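You operate a simulated robot arm through the tools that you are given. There is no shell and no other tool.

Carry out the task below with a simulated robot arm. There is one attempt and no reset: what you move stays moved.

JOB
Pump the press to about the pressure on the card, then lock it.
Fine: gate lever and release knob to SHUT; lock knob to LOCK.

The check looks at the end state, three seconds after you hand in, the way a careful person would. Anything else that was tipped, shoved, dropped, spilled or broken makes it a failure.

ROBOT AND FRAMES
A 6-joint arm with a two-finger gripper, fixed in place. Base frame: the origin is on the floor under the middle of its stand, x ahead of it, y to its left, z up. Lengths are in m, angles in rad, forces in N, time in s.
It reaches about 1.572 m from its shoulder. Its first joint turns from -2.897 to 2.897 rad. Payload 2.45 kg.
The TCP is the grasp point between the finger pads, 0.02 m short of the fingertips. In the tool frame z runs along the fingers and y along their closing line. The gripper opens to 0.14 m; its body begins 0.168 m behind the TCP.
Orientation is that of the tool frame in the base frame, as [roll, pitch, yaw] about the fixed x, y, z axes, in that order (R = Rz(yaw) Ry(pitch) Rx(roll)). With the fingers straight down and closing along the base's y, the tool's x points along the base's -x, its y along +y and its z along -z.

CONTROLS
- The arm moves only by the tool play_rows. Its argument "commands" is a list of rows, each an object (a shift or turn left out is 0, a gripper value left out holds the last) with "linear": the shift along the tool's x, y, z in cm, a list of three; "angular": the turn, a rotation vector about the tool's x, y, z in rad, a list of three; "claw": the gripper command, from -1 (fully open) to 1 (shut), values between in proportion. In form: [{"linear": [dx, dy, dz], "angular": [wx, wy, wz], "claw": claw}, ...]. A call has 1 to 20 rows; each row shifts and turns the commanded pose from where the row before left it, along the tool's axes as they then stand. Rows are played at 5 a second. More than 0.05 m and 0.15 rad between two rows, or a gripper value outside its range, and nothing of the call is played. Where a pose cannot be reached the arm comes as near as it can. A force on the tool above 80 N (or 10 N above the force at the start of the call, whichever is more), or a blocked arm, ends the call early, and 0.2 s more pass. The fingers move at their own pace (about 0.045 m/s each) and stop on an object; they squeeze with about 28 N. The grip force told is the motor's: it shows also when the fingers shut on nothing. Time passes only in rows, and 0.2 s behind the last, so rows that do not move let the fingers close. It gives the time, the measured TCP pose, the force on the tool (base axes), the opening and the grip force at its end, in the units of the frame above (readings bear some noise), with the torque about the TCP (base axes, N m) and any sound that the robot's microphone picked up.
- Cameras (640 x 400 px; columns grow to the right, rows downward): "scene" is fixed at [0.0524, -0.6485, 1.7355]; the picture's right is [0.51, -0.86, 0.00], its down [-0.47, -0.28, -0.84] and it looks along [0.72, 0.43, -0.55] (base axes); focal length 312 px, centre (320, 200). "wrist" rides on the gripper at [0.078, 0.011, -0.209] in the tool frame; the picture's right is [-0.14, 0.99, 0.00], its down [-0.92, -0.13, -0.37] and it looks along [-0.36, -0.05, 0.93] (tool axes); focal length 280 px, centre (320, 200). There is no depth. A picture from a camera that has moved, and an enlarged one, comes with that camera's place and axes in the base frame and with its lens.
- snapshot(camera): a new picture of that camera. The clock stands still meanwhile.
- enlarge(camera, box): a new picture of the part [left, top, right, bottom] of that camera's present view, enlarged. The clock stands still meanwhile.
- hand_in(): hands the job in; it is judged then, once.

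Places have to be worked out from the pictures, the camera data and where the tool is seen. Open the gripper and draw the arm clear of the work before you hand the job in, unless the task says otherwise.

The tools are called after "Emit:" as a command line: name --argument value ..., lists and objects as JSON in quotes. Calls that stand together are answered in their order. play_rows: Moves the arm, as the interface text tells. Its arguments: {"type":"object","properties":{"commands":{"type":"array"}},"required":["commands"]} The other tools are called the same way: snapshot (camera) takes a picture; enlarge (camera, box) takes an enlarged picture of a part of a camera's view; hand_in () hands the job in.

At the start:

```text
clock: 0.0
tcp_pos: [0.5658, -0.0145, 1.4584]
ee_rot: [-3.141, 0.003, -3.142]
ft_force: [0.9, 0.5, -0.5]
moment: [-0.02, 0.02, -0.01]
gripper_width: 0.14
grip_force: 0.0
```

scene: 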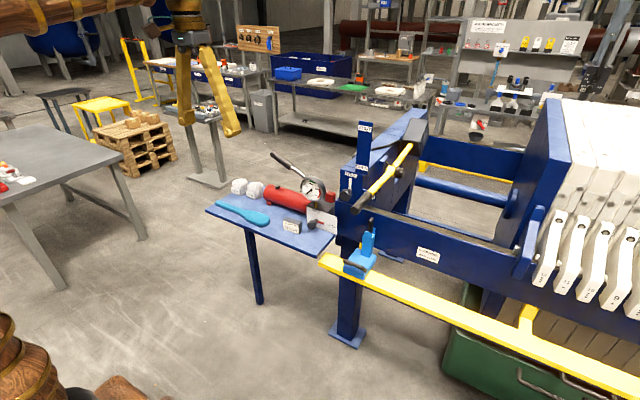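
wrist: 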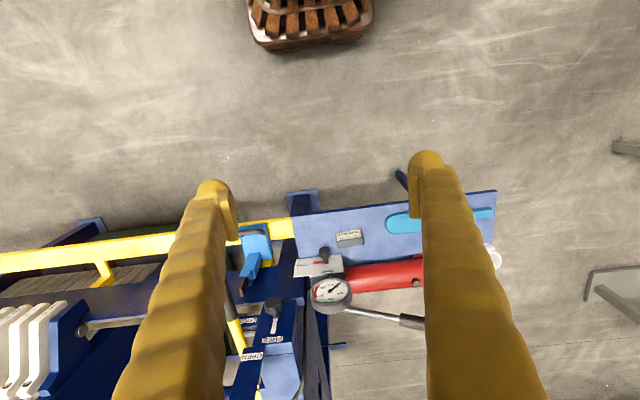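

I start by looking closely at the work area in both cameras to read the card, the gauge, the levers and knobs.

Emit:
enlarge --camera "scene" --box '[200, 140, 360, 240]'

Emit:
enlarge --camera "scene" --box '[320, 100, 480, 200]'

Emit:
enlarge --camera "scene" --box '[300, 200, 460, 300]'

Emit:
enlarge --camera "wrist" --box '[220, 220, 440, 358]'

```text
4.00 times, centred on (280, 190) of scene
camera zoom: at [0.0524, -0.6485, 1.7355], right [0.51, -0.86, 0.0], down [-0.47, -0.28, -0.84], along [0.72, 0.43, -0.55], focal length 1246 px, centre (480, 240)
```

zoom: 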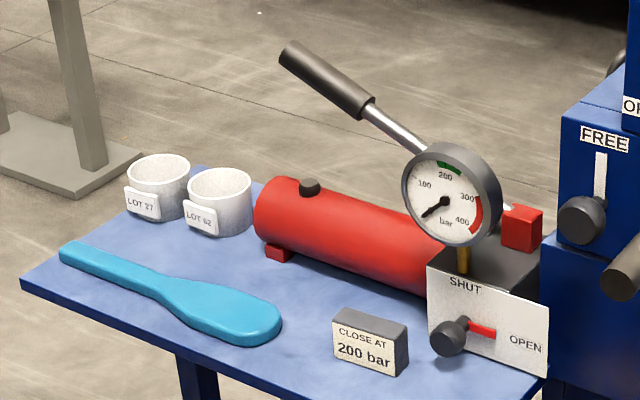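

```text
4.00 times, centred on (400, 150) of scene
camera zoom: at [0.0524, -0.6485, 1.7355], right [0.51, -0.86, 0.0], down [-0.47, -0.28, -0.84], along [0.72, 0.43, -0.55], focal length 1246 px, centre (0, 400)
```

zoom: 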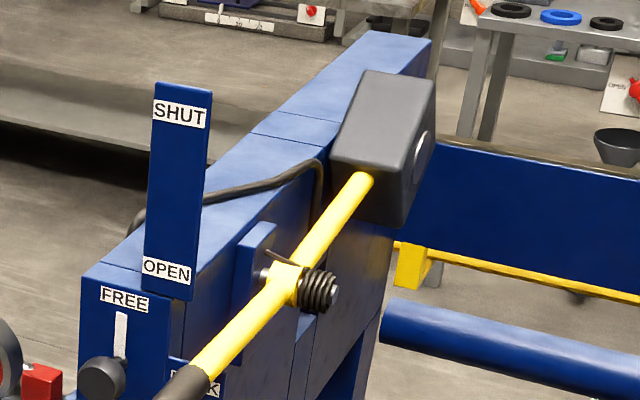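

```text
4.00 times, centred on (380, 250) of scene
camera zoom: at [0.0524, -0.6485, 1.7355], right [0.51, -0.86, 0.0], down [-0.47, -0.28, -0.84], along [0.72, 0.43, -0.55], focal length 1246 px, centre (80, 0)
```

zoom: 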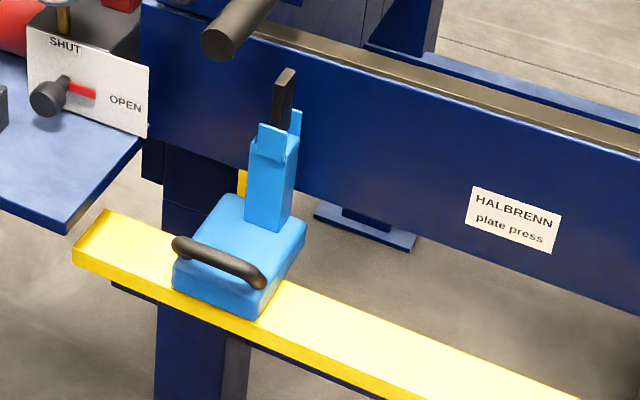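

```text
2.90 times, centred on (330, 289) of wrist
camera zoom: at [0.4876, -0.0032, 1.6672], right [0.14, 0.99, 0.0], down [0.92, -0.13, 0.37], along [0.37, -0.05, -0.93], focal length 813 px, centre (291, -58)
```

zoom: 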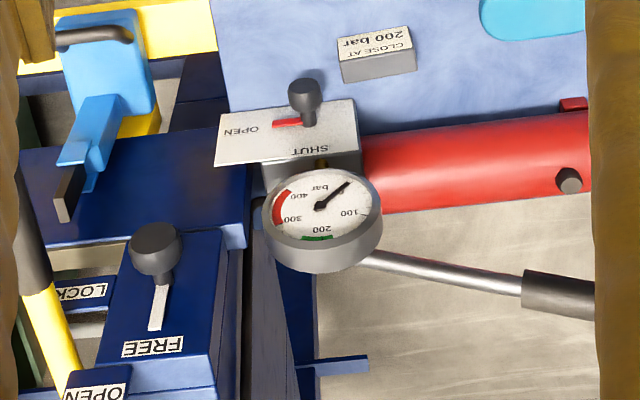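

The card reads 200 bar, the gauge reads about 0, the release pointer is at OPEN, the lock pointer at FREE and the gate lever appears low at OPEN. By triangulation the gauge is near (0.99,-0.05,1.06), the lock knob near (1.00,-0.20,1.08) and the release knob near (0.975,-0.055,0.89). I'll move sideways at this height for a second viewpoint.

Emit:
play_rows --commands '[{"linear": [0, -4, 0]}, {"linear": [0, -4, 0]}, {"linear": [0, -4, 0]}, {"linear": [0, -4, 0]}, {"linear": [0, -4, 0]}, {"linear": [0, 0, 0]}]'

Emit:
snapshot --camera "wrist"

Emit:
enlarge --camera "wrist" --box '[200, 200, 440, 350]'

```text
clock: 1.4
tcp_pos: [0.5661, -0.2143, 1.458]
ee_rot: [3.141, 0.002, 3.141]
ft_force: [-1.0, 0.1, -0.4]
moment: [-0.03, -0.01, 0.0]
gripper_width: 0.1401
grip_force: 0.0
```

```text
taken
camera wrist: at [0.4887, -0.2033, 1.6676], right [0.14, 0.99, 0.0], down [0.92, -0.13, 0.37], along [0.37, -0.05, -0.93], focal length 280 px, centre (320, 200)
```

wrist: 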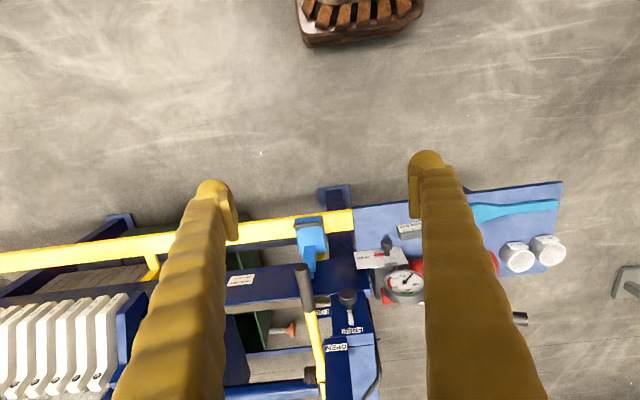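

```text
2.67 times, centred on (320, 275) of wrist
camera zoom: at [0.4887, -0.2033, 1.6676], right [0.14, 0.99, 0.0], down [0.92, -0.13, 0.37], along [0.37, -0.05, -0.93], focal length 748 px, centre (320, 0)
```

zoom: 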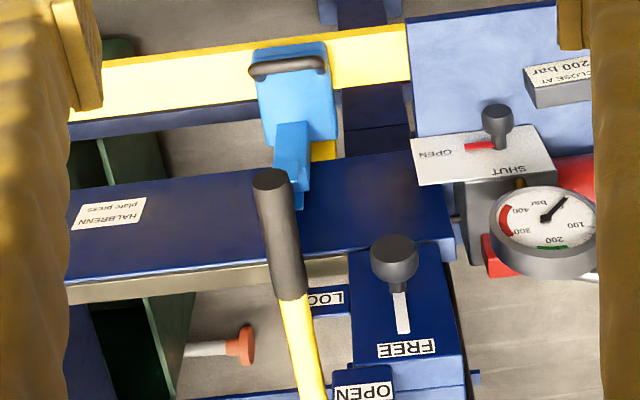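

The gate lever grip runs from about (0.866,-0.297,1.12) back to a pivot near x≈1.22, and the SHUT label is above it at z≈1.34. Next I tilt the tool forward so the wrist camera looks at the front faces of the knobs.

Emit:
play_rows --commands '[{"angular": [0, -0.15, 0]}, {"angular": [0, -0.15, 0]}, {"angular": [0, -0.15, 0]}, {"angular": [0, -0.15, 0]}, {"angular": [0, -0.15, 0]}, {"angular": [0, -0.15, 0]}, {"linear": [0, 0, 0]}]'

Emit:
snapshot --camera "wrist"

Emit:
snapshot --camera "scene"

```text
clock: 2.5
tcp_pos: [0.635, -0.2544, 1.3531]
ee_rot: [3.045, 0.484, 3.09]
ft_force: [0.0, -0.2, -0.1]
moment: [-0.04, 0.01, 0.0]
gripper_width: 0.1398
grip_force: 0.0
stopped in row 5: the arm was blocked; the commanded pose is now the measured one
```

```text
taken
camera wrist: at [0.4675, -0.2564, 1.5022], right [0.13, 0.98, 0.15], down [0.64, -0.2, 0.74], along [0.76, 0.0, -0.65], focal length 280 px, centre (320, 200)
```

wrist: 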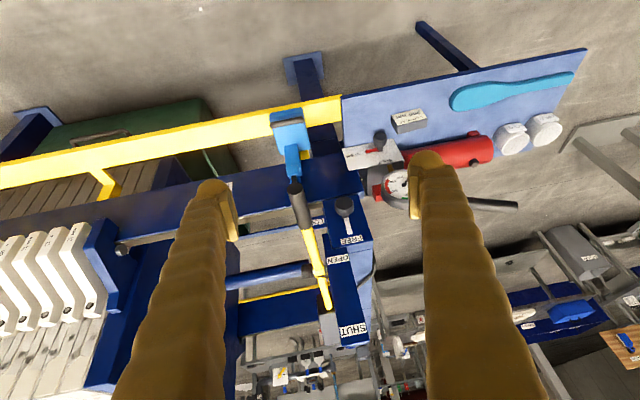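

```text
taken
```

scene: 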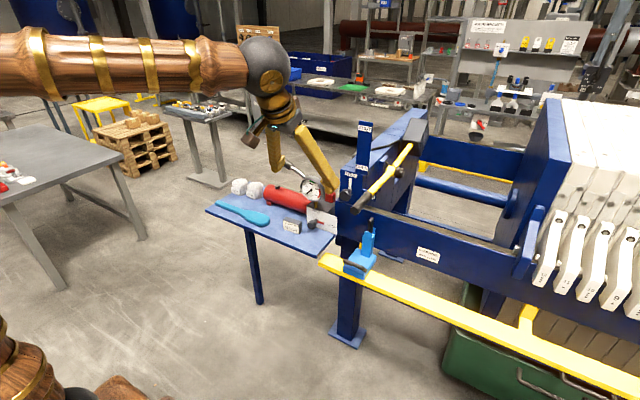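

The tilt was blocked partway, probably because the wrist was folded too close to the stand. I'll shift forward about 0.15 m, staying well above and in front of the lever, then try tilting again.

Emit:
play_rows --commands '[{"linear": [-3.5, 0, 1.9]}, {"linear": [-3.5, 0, 1.9]}, {"linear": [-3.5, 0, 1.9]}, {"linear": [-3.5, 0, 1.9]}, {"linear": [0, 0, 0]}]'

Emit:
play_rows --commands '[{"angular": [0, -0.1, 0]}, {"angular": [0, -0.1, 0]}, {"angular": [0, -0.1, 0]}, {"linear": [0, 0, 0]}]'

Emit:
snapshot --camera "wrist"

Emit:
snapshot --camera "scene"

```text
clock: 3.7
tcp_pos: [0.7927, -0.2551, 1.3529]
ee_rot: [3.043, 0.486, 3.09]
ft_force: [0.0, 0.6, -0.4]
moment: [-0.01, -0.03, 0.0]
gripper_width: 0.1398
grip_force: 0.1
```

```text
clock: 4.7
tcp_pos: [0.7922, -0.2565, 1.3533]
ee_rot: [3.02, 0.787, 3.048]
ft_force: [-0.2, -0.7, -0.6]
moment: [0.0, -0.01, 0.03]
gripper_width: 0.1403
grip_force: 0.0
```

```text
taken
camera wrist: at [0.5895, -0.2513, 1.4459], right [0.1, 0.98, 0.18], down [0.38, -0.21, 0.9], along [0.92, -0.02, -0.4], focal length 280 px, centre (320, 200)
```

wrist: 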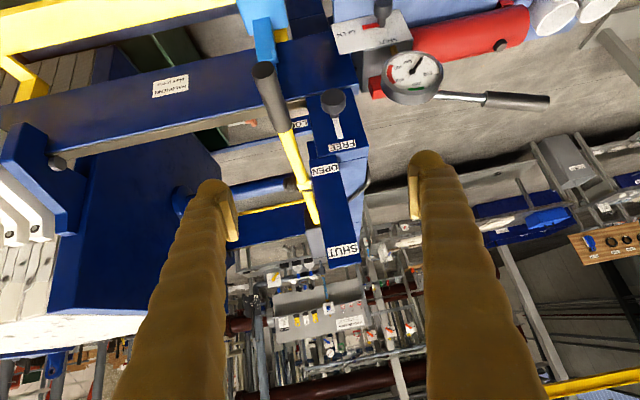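

```text
taken
```

scene: 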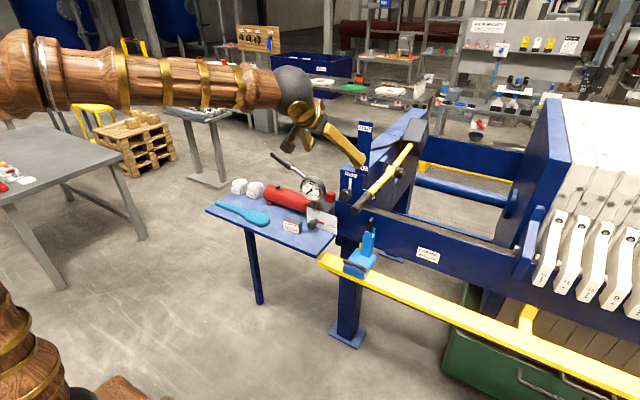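

The tilt works from here. I enlarge the wrist view around the lever, the lock knob and the pump head.

Emit:
enlarge --camera "wrist" --box '[240, 60, 400, 160]'

Emit:
enlarge --camera "wrist" --box '[220, 130, 380, 270]'

Emit:
enlarge --camera "wrist" --box '[320, 0, 560, 120]'

```text
4.00 times, centred on (320, 110) of wrist
camera zoom: at [0.5895, -0.2513, 1.4459], right [0.1, 0.98, 0.18], down [0.38, -0.21, 0.9], along [0.92, -0.02, -0.4], focal length 1122 px, centre (320, 560)
```

zoom: 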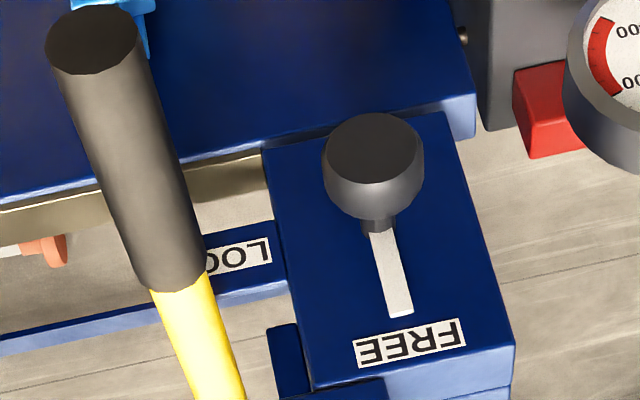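

```text
2.86 times, centred on (300, 200) of wrist
camera zoom: at [0.5895, -0.2513, 1.4459], right [0.1, 0.98, 0.18], down [0.38, -0.21, 0.9], along [0.92, -0.02, -0.4], focal length 801 px, centre (377, 200)
```

zoom: 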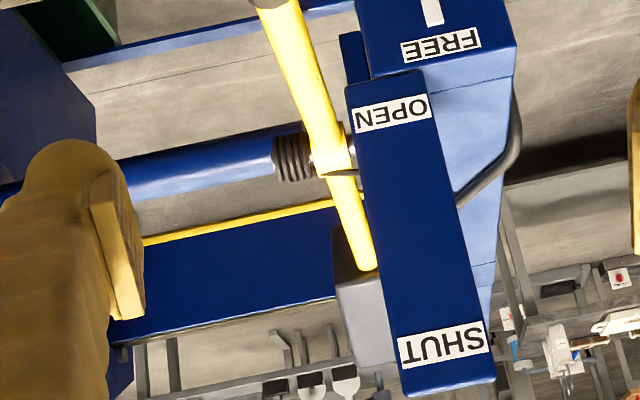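

```text
2.67 times, centred on (440, 60) of wrist
camera zoom: at [0.5895, -0.2513, 1.4459], right [0.1, 0.98, 0.18], down [0.38, -0.21, 0.9], along [0.92, -0.02, -0.4], focal length 748 px, centre (0, 573)
```

zoom: 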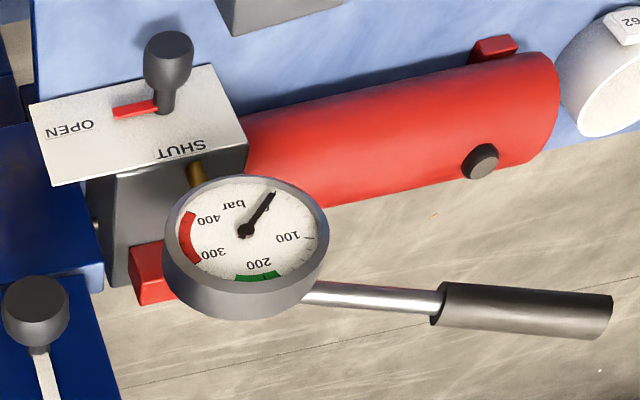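

The knobs look like round-headed rotary knobs with pointers: the lock pointer is up at FREE and the release pointer is toward OPEN. I need a clearer look at where the gate lever pivots, so I enlarge both views there.

Emit:
enlarge --camera "scene" --box '[370, 110, 450, 190]'

Emit:
enlarge --camera "wrist" --box '[250, 150, 360, 240]'

Emit:
enlarge --camera "scene" --box '[330, 150, 410, 230]'

```text
5.00 times, centred on (410, 150) of scene
camera zoom: at [0.0524, -0.6485, 1.7355], right [0.51, -0.86, 0.0], down [-0.47, -0.28, -0.84], along [0.72, 0.43, -0.55], focal length 1557 px, centre (-130, 450)
```

zoom: 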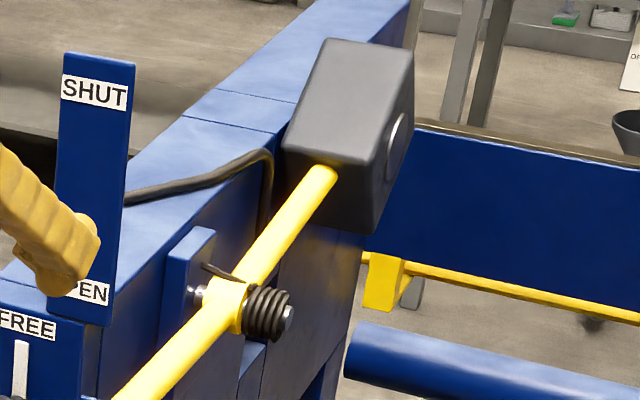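

```text
4.44 times, centred on (305, 195) of wrist
camera zoom: at [0.5895, -0.2513, 1.4459], right [0.1, 0.98, 0.18], down [0.38, -0.21, 0.9], along [0.92, -0.02, -0.4], focal length 1246 px, centre (387, 222)
```

zoom: 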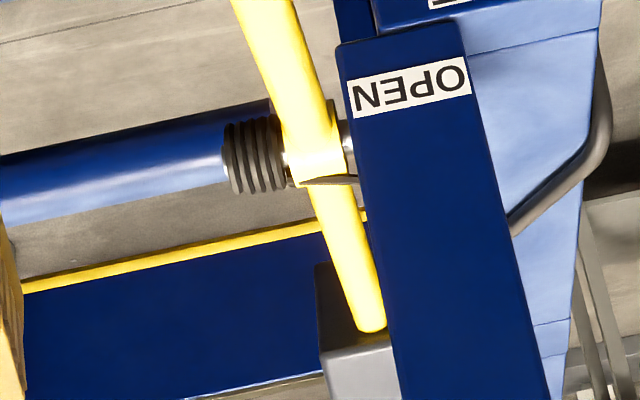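

```text
5.00 times, centred on (370, 190) of scene
camera zoom: at [0.0524, -0.6485, 1.7355], right [0.51, -0.86, 0.0], down [-0.47, -0.28, -0.84], along [0.72, 0.43, -0.55], focal length 1557 px, centre (70, 250)
```

zoom: 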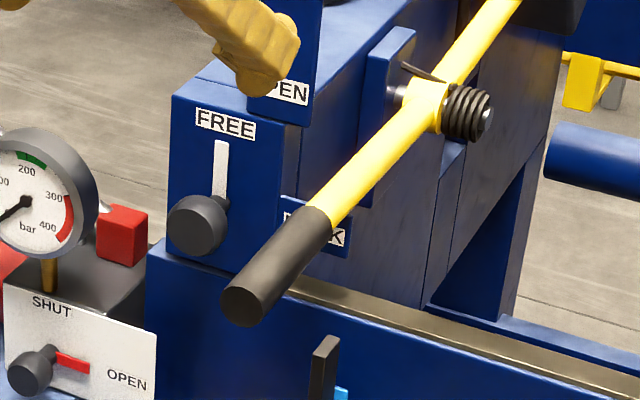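

The lever has a hub with a torsion spring at about (1.25,-0.30,1.10) and a counterweight behind it, so I need to raise the grip end toward SHUT. The label post at y≈-0.24 is close to the lever's side, so I'll push up from below with closed fingers. First I square up the tool, make it horizontal pointing at +x, and shut the claw.

Emit:
play_rows --commands '[{"angular": [0.055, 0, -0.066], "claw": 1}, {"angular": [0, -0.131, 0]}, {"angular": [0, -0.131, 0]}, {"angular": [0, -0.131, 0]}, {"angular": [0, -0.131, 0]}, {"angular": [0, -0.131, 0]}, {"angular": [0, -0.131, 0]}, {"linear": [0, 0, 0]}]'

Emit:
snapshot --camera "wrist"

Emit:
snapshot --camera "scene"

```text
clock: 6.5
tcp_pos: [0.7934, -0.2563, 1.3551]
ee_rot: [0.039, 1.564, 0.039]
ft_force: [0.2, 0.4, -0.5]
moment: [0.02, 0.01, -0.03]
gripper_width: 0.0
grip_force: 16.3
```

```text
taken
camera wrist: at [0.5845, -0.2452, 1.2746], right [0.0, 0.99, 0.14], down [-0.37, -0.13, 0.92], along [0.93, -0.05, 0.37], focal length 280 px, centre (320, 200)
```

wrist: 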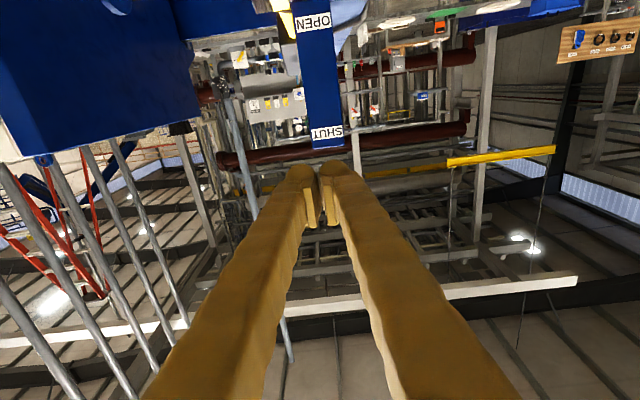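

```text
taken
```

scene: 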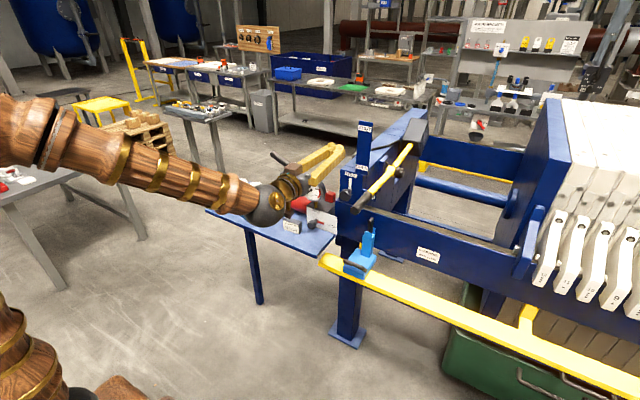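

The tool is now horizontal with the claw shut. I move to y≈-0.32 and lower in front of the lever end (fingertips at x≈0.81, short of the grip end at 0.866) to z≈1.055.

Emit:
play_rows --commands '[{"linear": [0, -3.2, 0]}, {"linear": [0, -3.2, 0]}, {"linear": [5, 0, 0]}, {"linear": [5, 0, 0]}, {"linear": [5, 0, 0]}, {"linear": [5, 0, 0]}, {"linear": [5, 0, 0]}, {"linear": [5, 0, 0]}, {"linear": [0, 0, 0]}]'

Emit:
snapshot --camera "wrist"

Emit:
enlarge --camera "scene" --box '[240, 140, 440, 265]'

```text
clock: 8.5
tcp_pos: [0.7955, -0.3194, 1.0541]
ee_rot: [0.087, 1.567, 0.087]
ft_force: [-0.2, -0.9, 0.6]
moment: [0.01, 0.03, -0.02]
gripper_width: 0.0
grip_force: 28.2
```

```text
taken
camera wrist: at [0.5863, -0.3087, 0.9746], right [0.0, 0.99, 0.14], down [-0.37, -0.13, 0.92], along [0.93, -0.05, 0.37], focal length 280 px, centre (320, 200)
```

wrist: 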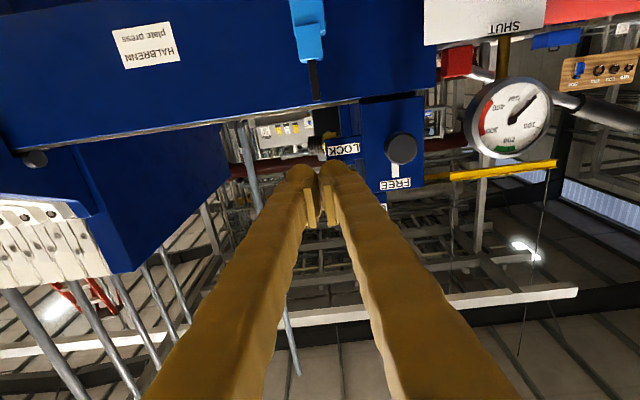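

```text
3.20 times, centred on (340, 202) of scene
camera zoom: at [0.0524, -0.6485, 1.7355], right [0.51, -0.86, 0.0], down [-0.47, -0.28, -0.84], along [0.72, 0.43, -0.55], focal length 997 px, centre (256, 192)
```

zoom: 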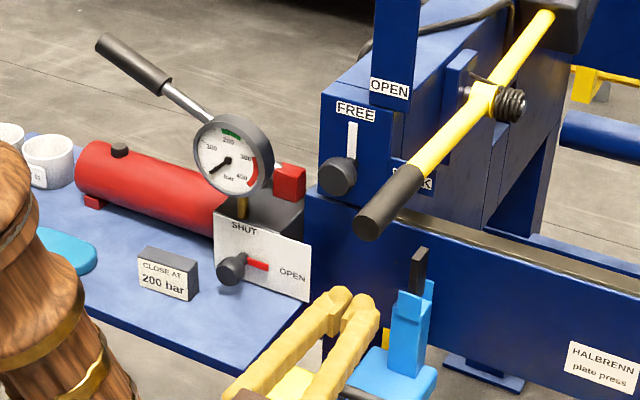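

Fingertips check out at about (0.815,-0.32,1.05) in the scene view, and the blue upright's tip (z≈0.986, x≈1.01) stays below my path. I slide forward under the grip and start lifting gently.

Emit:
play_rows --commands '[{"linear": [0, -0.3, 4]}, {"linear": [0, 0, 4]}, {"linear": [0, 0, 2.7]}, {"linear": [0, 0, 0]}, {"linear": [-1, 0, 0]}, {"linear": [-1, 0, 0]}, {"linear": [0, 0, 0]}]'

Emit:
enlarge --camera "scene" --box '[280, 120, 440, 240]'

```text
clock: 10.1
tcp_pos: [0.9023, -0.3216, 1.0739]
ee_rot: [0.11, 1.565, 0.109]
ft_force: [1.1, -0.3, 0.1]
moment: [0.01, 0.0, 0.0]
gripper_width: 0.0001
grip_force: 28.4
```

```text
3.33 times, centred on (360, 180) of scene
camera zoom: at [0.0524, -0.6485, 1.7355], right [0.51, -0.86, 0.0], down [-0.47, -0.28, -0.84], along [0.72, 0.43, -0.55], focal length 1038 px, centre (187, 267)
```

zoom: 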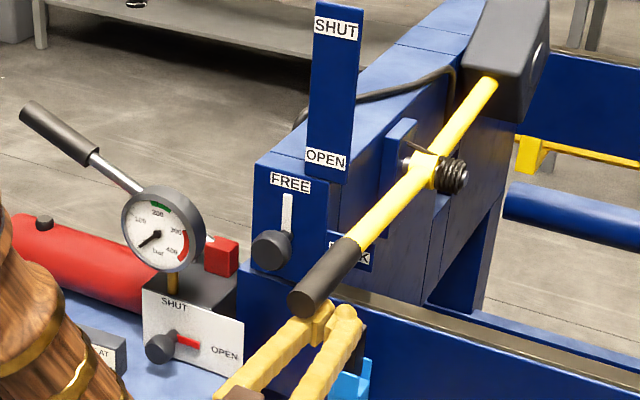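

Fingers are directly under the grip with no contact force yet. I lift in small steps, curving forward along the lever's arc.

Emit:
play_rows --commands '[{"linear": [-1, 0, 0]}, {"linear": [-1, 0, 0]}, {"linear": [-1, 0, 0.1]}, {"linear": [-1, 0, 0.1]}, {"linear": [-1, 0, 0.2]}, {"linear": [0, 0, 0]}]'

Emit:
enlarge --camera "scene" --box '[280, 120, 440, 240]'

```text
clock: 11.5
tcp_pos: [0.9039, -0.3233, 1.1246]
ee_rot: [0.041, 1.568, 0.04]
ft_force: [-1.0, -0.2, 0.1]
moment: [-0.05, -0.02, 0.01]
gripper_width: 0.0002
grip_force: 27.9
```

```text
3.33 times, centred on (360, 180) of scene
camera zoom: at [0.0524, -0.6485, 1.7355], right [0.51, -0.86, 0.0], down [-0.47, -0.28, -0.84], along [0.72, 0.43, -0.55], focal length 1038 px, centre (187, 267)
```

zoom: 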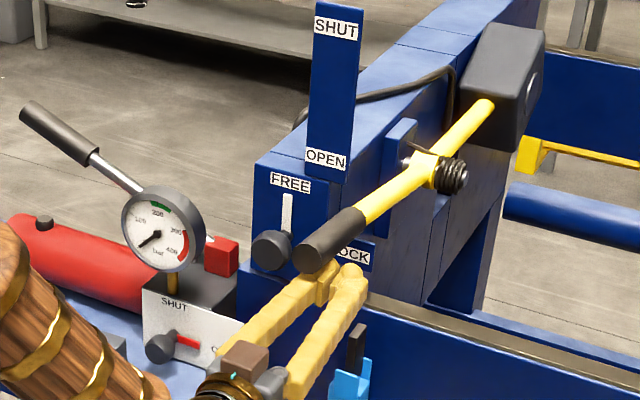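

The lever follows freely with almost no force. I continue lifting along the arc to about 30°.

Emit:
play_rows --commands '[{"linear": [-1, 0, 0.2]}, {"linear": [-1, 0, 0.2]}, {"linear": [-1, 0, 0.2]}, {"linear": [-1, 0, 0.25]}, {"linear": [-1, 0, 0.3]}, {"linear": [-1, 0, 0.35]}, {"linear": [-1, 0, 0.4]}, {"linear": [-1, 0, 0.4]}, {"linear": [-1, 0, 0.45]}, {"linear": [-1, 0, 0.5]}, {"linear": [-1, 0, 0.5]}, {"linear": [0, 0, 0]}]'

Emit:
enlarge --camera "scene" --box '[280, 100, 440, 220]'

```text
clock: 14.1
tcp_pos: [0.9428, -0.322, 1.2341]
ee_rot: [0.138, 1.567, 0.139]
ft_force: [-0.3, -0.1, -0.3]
moment: [-0.04, 0.0, -0.01]
gripper_width: 0.0
grip_force: 27.8
```

```text
3.33 times, centred on (360, 160) of scene
camera zoom: at [0.0524, -0.6485, 1.7355], right [0.51, -0.86, 0.0], down [-0.47, -0.28, -0.84], along [0.72, 0.43, -0.55], focal length 1038 px, centre (187, 333)
```

zoom: 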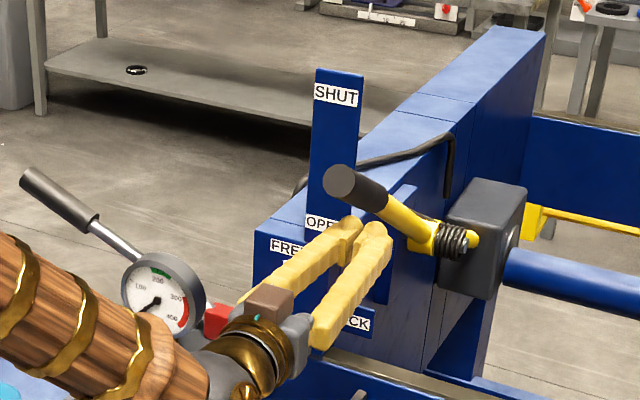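

The lever keeps rising freely and the counterweight swings down. I continue the arc in smaller segments.

Emit:
play_rows --commands '[{"linear": [-1, 0, 0.55]}, {"linear": [-1, 0, 0.6]}, {"linear": [-1, 0, 0.65]}, {"linear": [-1, 0, 0.7]}, {"linear": [-1, 0, 0.8]}, {"linear": [0, 0, 0]}]'

Emit:
enlarge --camera "scene" --box '[280, 100, 440, 220]'

```text
clock: 15.3
tcp_pos: [0.9724, -0.328, 1.2745]
ee_rot: [2.545, 1.56, 2.536]
ft_force: [-5.5, -3.6, -3.9]
moment: [-0.02, -0.01, 0.09]
gripper_width: 0.0003
grip_force: 27.8
stopped in row 6: the force on the tool passed its limit at 92 N (the readings are from after the stop); the commanded pose is now the measured one
```

```text
3.33 times, centred on (360, 160) of scene
camera zoom: at [0.0524, -0.6485, 1.7355], right [0.51, -0.86, 0.0], down [-0.47, -0.28, -0.84], along [0.72, 0.43, -0.55], focal length 1038 px, centre (187, 333)
```

zoom: 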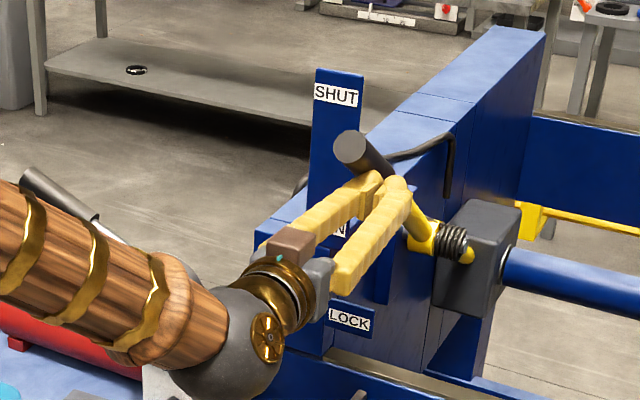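

The force jumped to 92 N, so the lever most likely reached its stop at about 40–45°. I back away carefully and look at whether the lever stays there.

Emit:
play_rows --commands '[{"linear": [0.5, 0, -1]}, {"linear": [0.5, 0, -2]}, {"linear": [1, 0, -3]}, {"linear": [0, 0, -4]}, {"linear": [0, 0, -4]}, {"linear": [0, 0, 0]}, {"linear": [0, 0, 0]}]'

Emit:
enlarge --camera "scene" --box '[320, 100, 440, 190]'

Emit:
snapshot --camera "wrist"

```text
clock: 16.9
tcp_pos: [0.831, -0.3256, 1.2559]
ee_rot: [2.572, 1.562, 2.564]
ft_force: [-0.6, 0.1, 0.6]
moment: [0.02, -0.01, -0.01]
gripper_width: 0.0
grip_force: 28.3
```

```text
4.44 times, centred on (380, 145) of scene
camera zoom: at [0.0524, -0.6485, 1.7355], right [0.51, -0.86, 0.0], down [-0.47, -0.28, -0.84], along [0.72, 0.43, -0.55], focal length 1384 px, centre (53, 444)
```

zoom: 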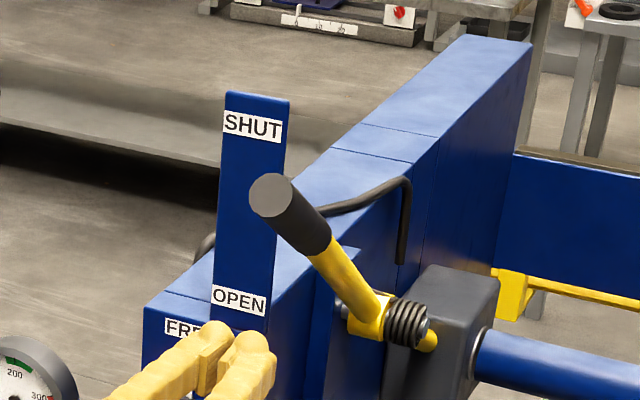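

```text
taken
camera wrist: at [0.6224, -0.3131, 1.1799], right [0.01, 0.99, 0.14], down [-0.36, -0.13, 0.92], along [0.93, -0.06, 0.36], focal length 280 px, centre (320, 200)
```

wrist: 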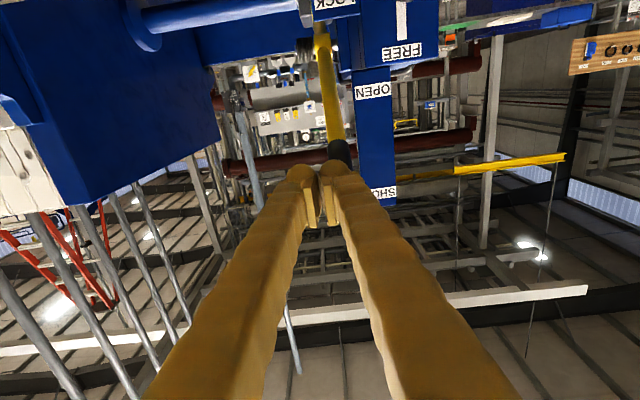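

The lever stays up; its grip end is now at about (0.944,-0.30,1.333), level with the SHUT label. I'll push once more on the grip in small steps to confirm it's really at its stop.

Emit:
play_rows --commands '[{"linear": [-2.3, 0, 0]}, {"linear": [-2.2, 0, 0]}, {"linear": [0, 0, 4]}, {"linear": [0, 0, 4]}, {"linear": [0, 0, 1]}, {"linear": [-0.3, 0, 0.4]}, {"linear": [-0.3, 0, 0.4]}, {"linear": [-0.3, 0, 0.4]}, {"linear": [-0.3, 0, 0.4]}, {"linear": [-0.3, 0, 0.4]}, {"linear": [-0.3, 0, 0.4]}, {"linear": [-0.3, 0, 0.4]}, {"linear": [-0.3, 0, 0.4]}, {"linear": [-0.3, 0, 0.4]}, {"linear": [-0.3, 0, 0.4]}]'

Emit:
enlarge --camera "scene" --box '[320, 100, 440, 190]'

```text
clock: 18.8
tcp_pos: [0.934, -0.3279, 1.3045]
ee_rot: [2.757, 1.552, 2.749]
ft_force: [-3.9, -1.8, -4.7]
moment: [-0.1, 0.0, 0.13]
gripper_width: 0.0
grip_force: 28.3
stopped in row 9: the force on the tool passed its limit at 95 N (the readings are from after the stop); the commanded pose is now the measured one
```

```text
4.44 times, centred on (380, 145) of scene
camera zoom: at [0.0524, -0.6485, 1.7355], right [0.51, -0.86, 0.0], down [-0.47, -0.28, -0.84], along [0.72, 0.43, -0.55], focal length 1384 px, centre (53, 444)
```

zoom: 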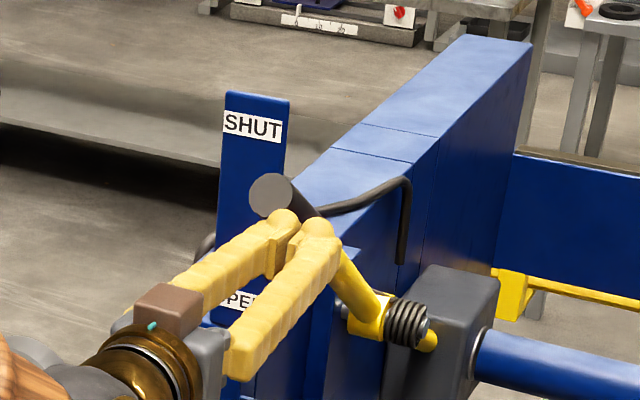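

The lever didn't move at all under the push, so it is at its SHUT stop. I retreat, open the claw, and move over in front of the pump and release knob with a downward tilt to inspect the knob, card and table clearances.

Emit:
play_rows --commands '[{"linear": [0.3, 0, -2]}, {"linear": [0, 0, -4]}, {"linear": [0, 0, -4]}, {"linear": [0, 0, -4]}, {"linear": [0, 0, -4], "claw": -1}, {"linear": [0, 4.5, 0]}, {"linear": [0, 4.5, 0]}, {"linear": [0, 4.5, 0]}, {"linear": [0, 4.5, 0]}, {"linear": [0, 4.5, 0]}, {"linear": [0, 4.5, 0]}, {"linear": [0, 0, 0], "angular": [0, 0.15, 0]}, {"linear": [0, 0, 0], "angular": [0, 0.15, 0]}, {"linear": [0, 0, 0], "angular": [0, 0.15, 0]}, {"linear": [0, 0, 0], "angular": [0, 0.15, 0]}, {"linear": [0, 0, 0]}]'

Emit:
snapshot --camera "wrist"

Emit:
enlarge --camera "wrist" --box '[220, 0, 460, 150]'

Emit:
snapshot --camera "scene"

```text
clock: 22.4
tcp_pos: [0.7876, -0.0508, 1.2582]
ee_rot: [2.845, 0.988, 2.869]
ft_force: [-0.5, 0.1, 0.1]
moment: [-0.01, 0.01, -0.01]
gripper_width: 0.14
grip_force: 0.1
out of reach, approached as far as the arm can: row 11, 14, 15
stopped in row 16: the arm was blocked; the commanded pose is now the measured one
```

```text
taken
camera wrist: at [0.5697, -0.0427, 1.3051], right [0.1, 0.96, 0.27], down [0.17, -0.29, 0.94], along [0.98, -0.04, -0.19], focal length 280 px, centre (320, 200)
```

wrist: 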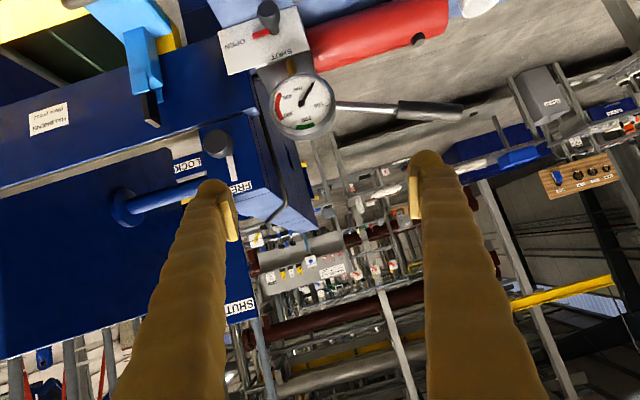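

```text
2.67 times, centred on (340, 75) of wrist
camera zoom: at [0.5697, -0.0427, 1.3051], right [0.1, 0.96, 0.27], down [0.17, -0.29, 0.94], along [0.98, -0.04, -0.19], focal length 748 px, centre (267, 533)
```

zoom: 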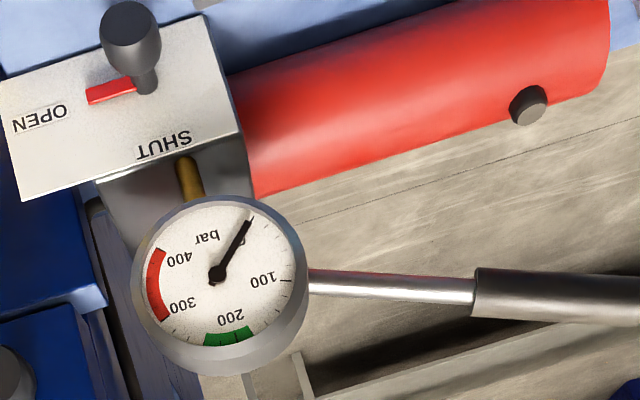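

```text
taken
```

scene: 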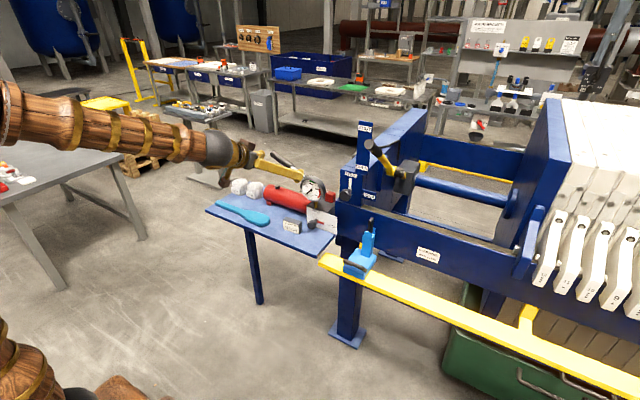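

The arm folds against its limit that close in, so I'll move forward a bit, square the tool again, and tilt further down to see the card and table.

Emit:
play_rows --commands '[{"linear": [-1.6, 0, 2.6]}, {"linear": [-1.6, 0, 2.6]}, {"angular": [0.034, 0, -0.074]}, {"angular": [0.033, 0, -0.074]}, {"angular": [0, 0.14, 0]}, {"angular": [0, 0.14, 0]}, {"angular": [0, 0.14, 0]}, {"angular": [0, 0.14, 0]}, {"linear": [0, 0, 0]}]'

Emit:
snapshot --camera "wrist"

Emit:
enlarge --camera "wrist" --box '[220, 60, 440, 198]'

```text
clock: 24.4
tcp_pos: [0.8464, -0.0518, 1.2656]
ee_rot: [-3.14, 0.455, 3.139]
ft_force: [0.1, 0.3, 0.0]
moment: [0.0, -0.01, -0.03]
gripper_width: 0.14
grip_force: 0.0
```

```text
taken
camera wrist: at [0.684, -0.0411, 1.4179], right [0.13, 0.99, 0.06], down [0.66, -0.13, 0.74], along [0.74, -0.05, -0.67], focal length 280 px, centre (320, 200)
```

wrist: 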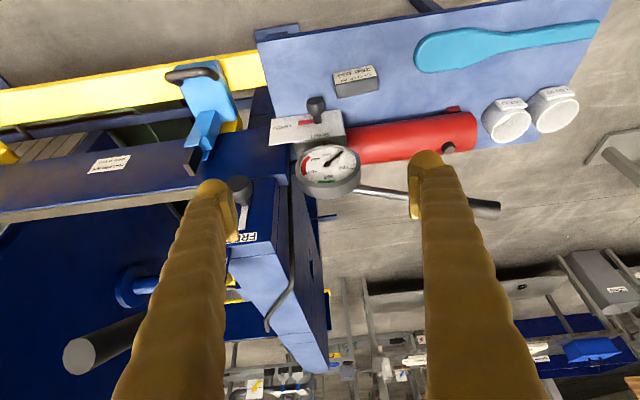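

```text
2.90 times, centred on (330, 129) of wrist
camera zoom: at [0.684, -0.0411, 1.4179], right [0.13, 0.99, 0.06], down [0.66, -0.13, 0.74], along [0.74, -0.05, -0.67], focal length 813 px, centre (291, 406)
```

zoom: 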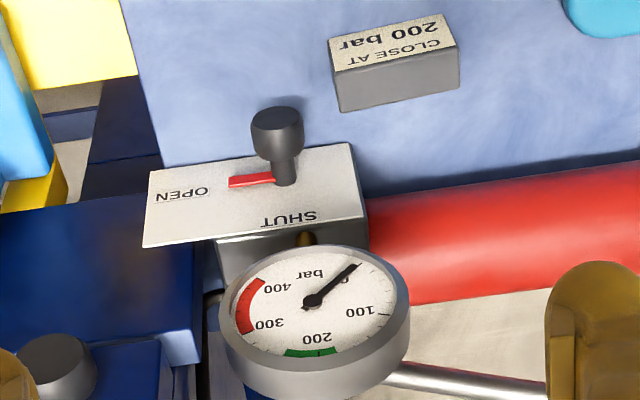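

From the two views: release knob head ≈(0.976,-0.054,0.883) with Ø≈0.037, table top z≈0.835, and the card beside it (y≈-0.008..0.075, x 0.942–0.971, top z≈0.878). That leaves little side room for fingers, so I enlarge further to judge the pointer and gaps.

Emit:
enlarge --camera "wrist" --box '[260, 60, 390, 140]'

Emit:
enlarge --camera "scene" --box '[270, 190, 350, 240]'

Emit:
enlarge --camera "wrist" --box '[170, 130, 470, 250]'

```text
4.92 times, centred on (325, 100) of wrist
camera zoom: at [0.684, -0.0411, 1.4179], right [0.13, 0.99, 0.06], down [0.66, -0.13, 0.74], along [0.74, -0.05, -0.67], focal length 1380 px, centre (295, 692)
```

zoom: 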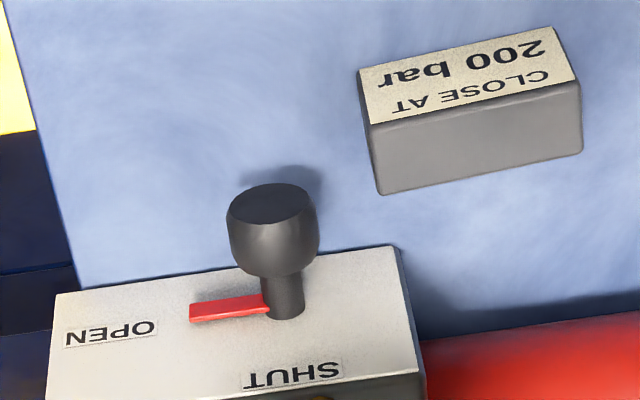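

```text
8.00 times, centred on (310, 215) of scene
camera zoom: at [0.0524, -0.6485, 1.7355], right [0.51, -0.86, 0.0], down [-0.47, -0.28, -0.84], along [0.72, 0.43, -0.55], focal length 2492 px, centre (400, 80)
```

zoom: 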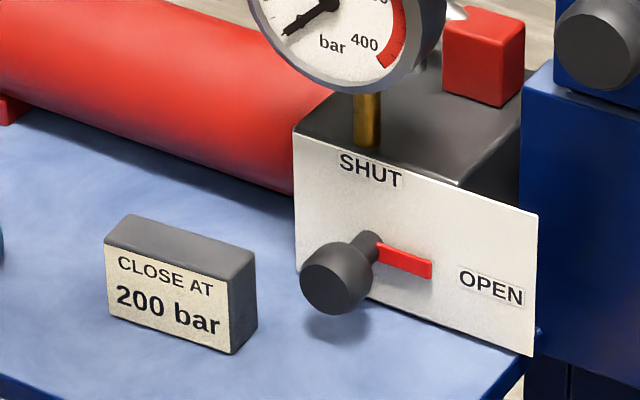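

```text
2.13 times, centred on (320, 190) of wrist
camera zoom: at [0.684, -0.0411, 1.4179], right [0.13, 0.99, 0.06], down [0.66, -0.13, 0.74], along [0.74, -0.05, -0.67], focal length 598 px, centre (320, 221)
```

zoom: 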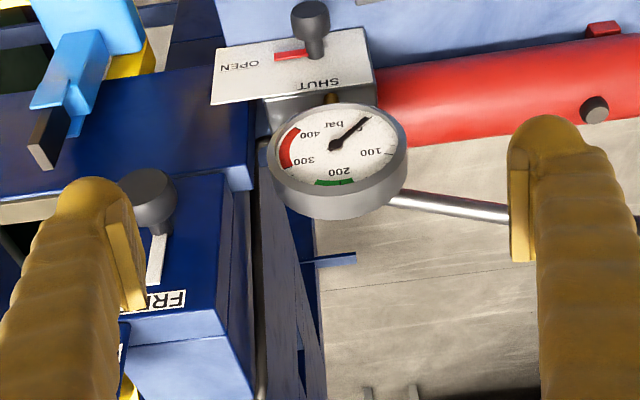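

The side gap between the knob head and the card is only about 27 mm, too small for a finger at card height. So my first idea is to press closed fingers on top of the knob head and drag left, which also calibrates its height by touch. I go down in front of the pump with the claw shut and then level the tool.

Emit:
play_rows --commands '[{"linear": [0, 0, 0], "claw": 1}, {"linear": [1.98, -0.25, 4.05]}, {"linear": [1.98, -0.25, 4.05]}, {"linear": [1.98, -0.25, 4.05]}, {"linear": [1.98, -0.25, 4.05]}, {"linear": [1.98, -0.25, 4.05]}, {"linear": [1.98, -0.25, 4.05]}, {"linear": [1.98, -0.25, 4.05]}, {"linear": [0, 0, 0]}]'

Emit:
play_rows --commands '[{"angular": [0, -0.135, 0]}, {"angular": [0, -0.135, 0]}, {"angular": [0, -0.135, 0]}, {"angular": [0, -0.135, 0]}, {"angular": [0, -0.135, 0]}, {"angular": [0, -0.135, 0]}, {"angular": [0, -0.135, 0]}, {"linear": [0, 0, 0]}]'

Emit:
snapshot --camera "wrist"

Emit:
enlarge --camera "scene" --box '[220, 160, 380, 260]'

```text
clock: 26.4
tcp_pos: [0.847, -0.0702, 0.9486]
ee_rot: [-3.141, 0.458, 3.14]
ft_force: [0.3, -0.7, -0.3]
moment: [0.01, 0.0, 0.01]
gripper_width: 0.0
grip_force: 27.5
```

```text
clock: 28.2
tcp_pos: [0.8426, -0.0183, 0.9404]
ee_rot: [2.836, 1.117, 2.976]
ft_force: [-0.8, 0.3, -0.3]
moment: [-0.01, -0.03, 0.0]
gripper_width: 0.0004
grip_force: 27.7
out of reach, approached as far as the arm can: row 2, 3, 4, 5
```

```text
taken
camera wrist: at [0.6208, -0.0345, 0.9595], right [-0.05, 0.97, 0.25], down [0.08, -0.25, 0.96], along [1.0, 0.07, -0.07], focal length 280 px, centre (320, 200)
```

wrist: 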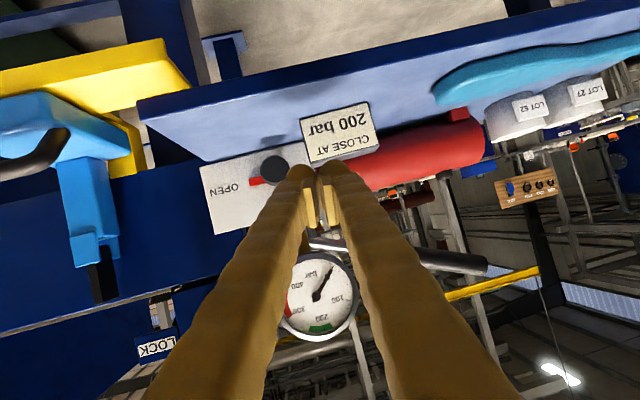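

```text
4.00 times, centred on (300, 210) of scene
camera zoom: at [0.0524, -0.6485, 1.7355], right [0.51, -0.86, 0.0], down [-0.47, -0.28, -0.84], along [0.72, 0.43, -0.55], focal length 1246 px, centre (400, 160)
```

zoom: 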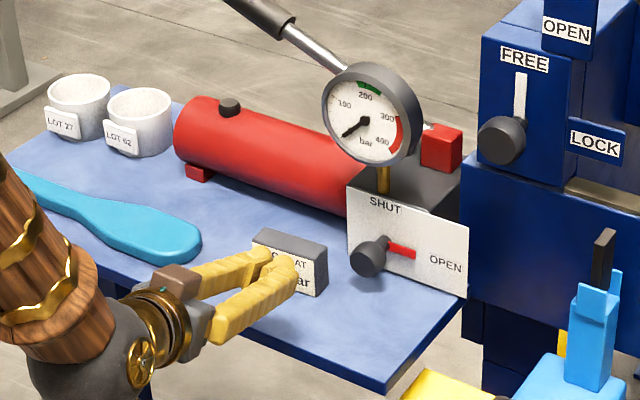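

The arm again hit its near-in limit and drifted off-axis; nothing was touched. I move forward and up a bit over the table, centred on the knob, then square the tool there.

Emit:
play_rows --commands '[{"linear": [-1.83, -1.9, 1.75]}, {"linear": [-1.83, -1.9, 1.75]}, {"linear": [-1.83, -1.9, 1.75]}, {"angular": [0.078, 0, -0.036]}, {"angular": [0.078, 0, -0.036]}, {"linear": [0, 0, 0]}]'

Emit:
snapshot --camera "wrist"

```text
clock: 29.6
tcp_pos: [0.919, -0.0705, 0.9603]
ee_rot: [3.061, 1.125, 3.099]
ft_force: [-0.4, 0.4, -0.4]
moment: [0.02, -0.01, -0.02]
gripper_width: 0.0
grip_force: 28.5
```

```text
taken
camera wrist: at [0.6971, -0.0676, 0.9805], right [0.03, 0.99, 0.16], down [0.07, -0.16, 0.98], along [1.0, -0.02, -0.07], focal length 280 px, centre (320, 200)
```

wrist: 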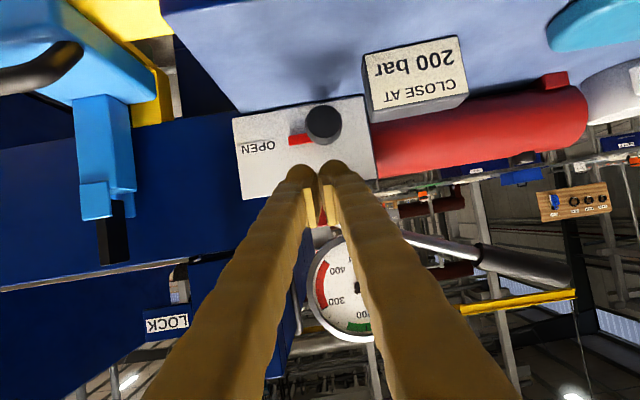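

Now the front view is square: knob face near (0.965,-0.056,0.886), card's right edge at y≈-0.012. I enlarge here to get the exact knob, pointer and card outlines.

Emit:
enlarge --camera "wrist" --box '[220, 20, 480, 182]'

Emit:
enlarge --camera "scene" --box '[270, 170, 350, 240]'

```text
2.46 times, centred on (350, 101) of wrist
camera zoom: at [0.6971, -0.0676, 0.9805], right [0.03, 0.99, 0.16], down [0.07, -0.16, 0.98], along [1.0, -0.02, -0.07], focal length 690 px, centre (246, 444)
```

zoom: 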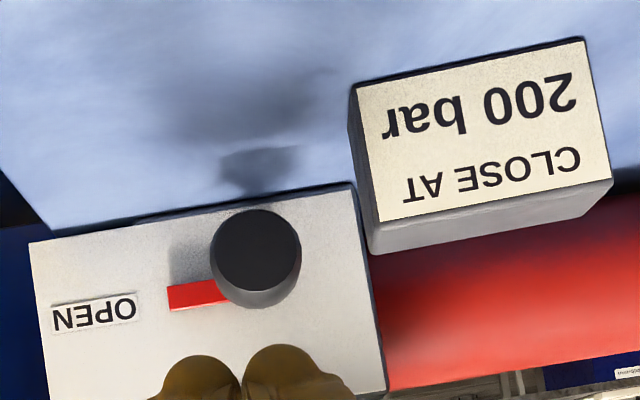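

```text
5.71 times, centred on (310, 205) of scene
camera zoom: at [0.0524, -0.6485, 1.7355], right [0.51, -0.86, 0.0], down [-0.47, -0.28, -0.84], along [0.72, 0.43, -0.55], focal length 1780 px, centre (377, 171)
```

zoom: 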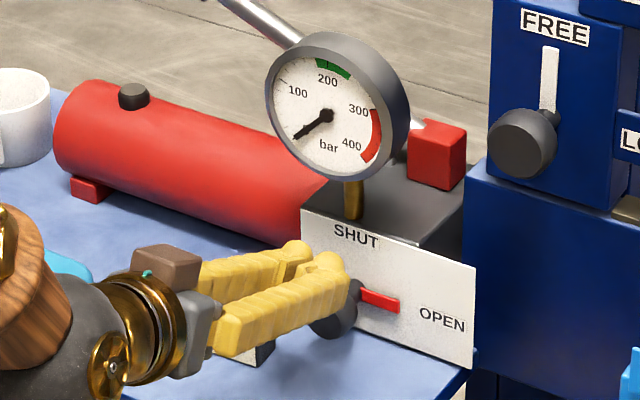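

Refined: knob axis ≈(y -0.055, z 0.883), head radius ≈0.0175, front at x≈0.968; card top ≈0.885. I level the tool to about 10° below horizontal here.

Emit:
play_rows --commands '[{"angular": [0.042, 0, -0.018]}, {"angular": [0, -0.14, 0]}, {"angular": [0, -0.14, 0]}, {"linear": [0, 0, 0]}]'

```text
clock: 30.6
tcp_pos: [0.9173, -0.0947, 0.9642]
ee_rot: [2.876, 1.397, 2.935]
ft_force: [-0.1, -0.2, 0.8]
moment: [0.0, 0.01, -0.03]
gripper_width: 0.0
grip_force: 27.0
out of reach, approached as far as the arm can: row 1, 2, 3
```

The measured pose drifted in y because that pose is just out of reach. I try going forward 4.5 cm at this height (fingers stay under the gauge and above the knob) to see if it becomes reachable.

Emit:
play_rows --commands '[{"linear": [0, 0, 1.5]}, {"linear": [0, 0, 1.5]}, {"linear": [0, 0, 1.5]}, {"linear": [0, 0, 0]}]'

Emit:
snapshot --camera "wrist"

Emit:
snapshot --camera "scene"

```text
clock: 31.6
tcp_pos: [0.9596, -0.11, 0.9583]
ee_rot: [2.938, 1.402, 2.987]
ft_force: [0.6, 0.0, -0.1]
moment: [-0.03, 0.02, 0.01]
gripper_width: 0.0001
grip_force: 28.1
out of reach, approached as far as the arm can: row 1, 2
```

```text
taken
camera wrist: at [0.7406, -0.1079, 0.916], right [-0.02, 0.99, 0.17], down [-0.2, -0.17, 0.96], along [0.98, -0.01, 0.21], focal length 280 px, centre (320, 200)
```

wrist: 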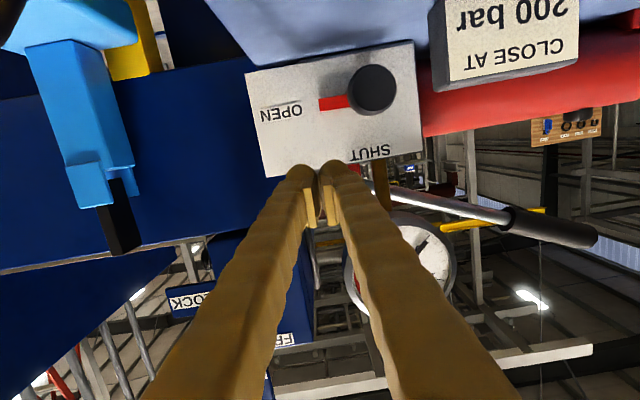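

```text
taken
```

scene: 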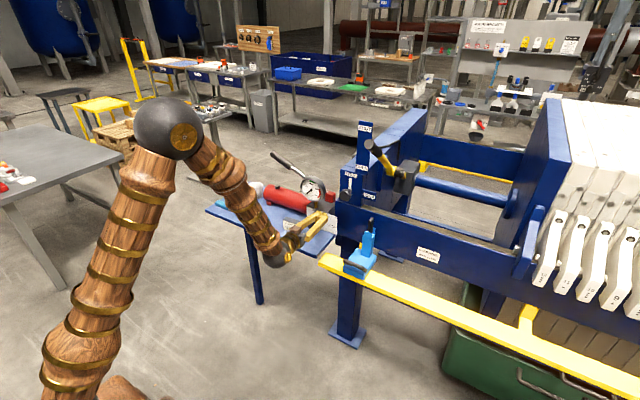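

It became reachable on the last row, and the knob and card are clear of the fingers. I try shifting left 4 cm at this height to line up above the knob.

Emit:
play_rows --commands '[{"linear": [0, 1, 0]}, {"linear": [0, 1, 0]}, {"linear": [0, 1, 0]}, {"linear": [0, 1, 0]}, {"linear": [0, 0, 0]}]'

```text
clock: 32.8
tcp_pos: [0.9535, -0.1039, 0.9601]
ee_rot: [2.934, 1.401, 2.986]
ft_force: [-1.4, -0.6, 0.7]
moment: [-0.02, 0.02, -0.04]
gripper_width: 0.0002
grip_force: 27.5
out of reach, approached as far as the arm can: row 1, 2, 3, 4
```

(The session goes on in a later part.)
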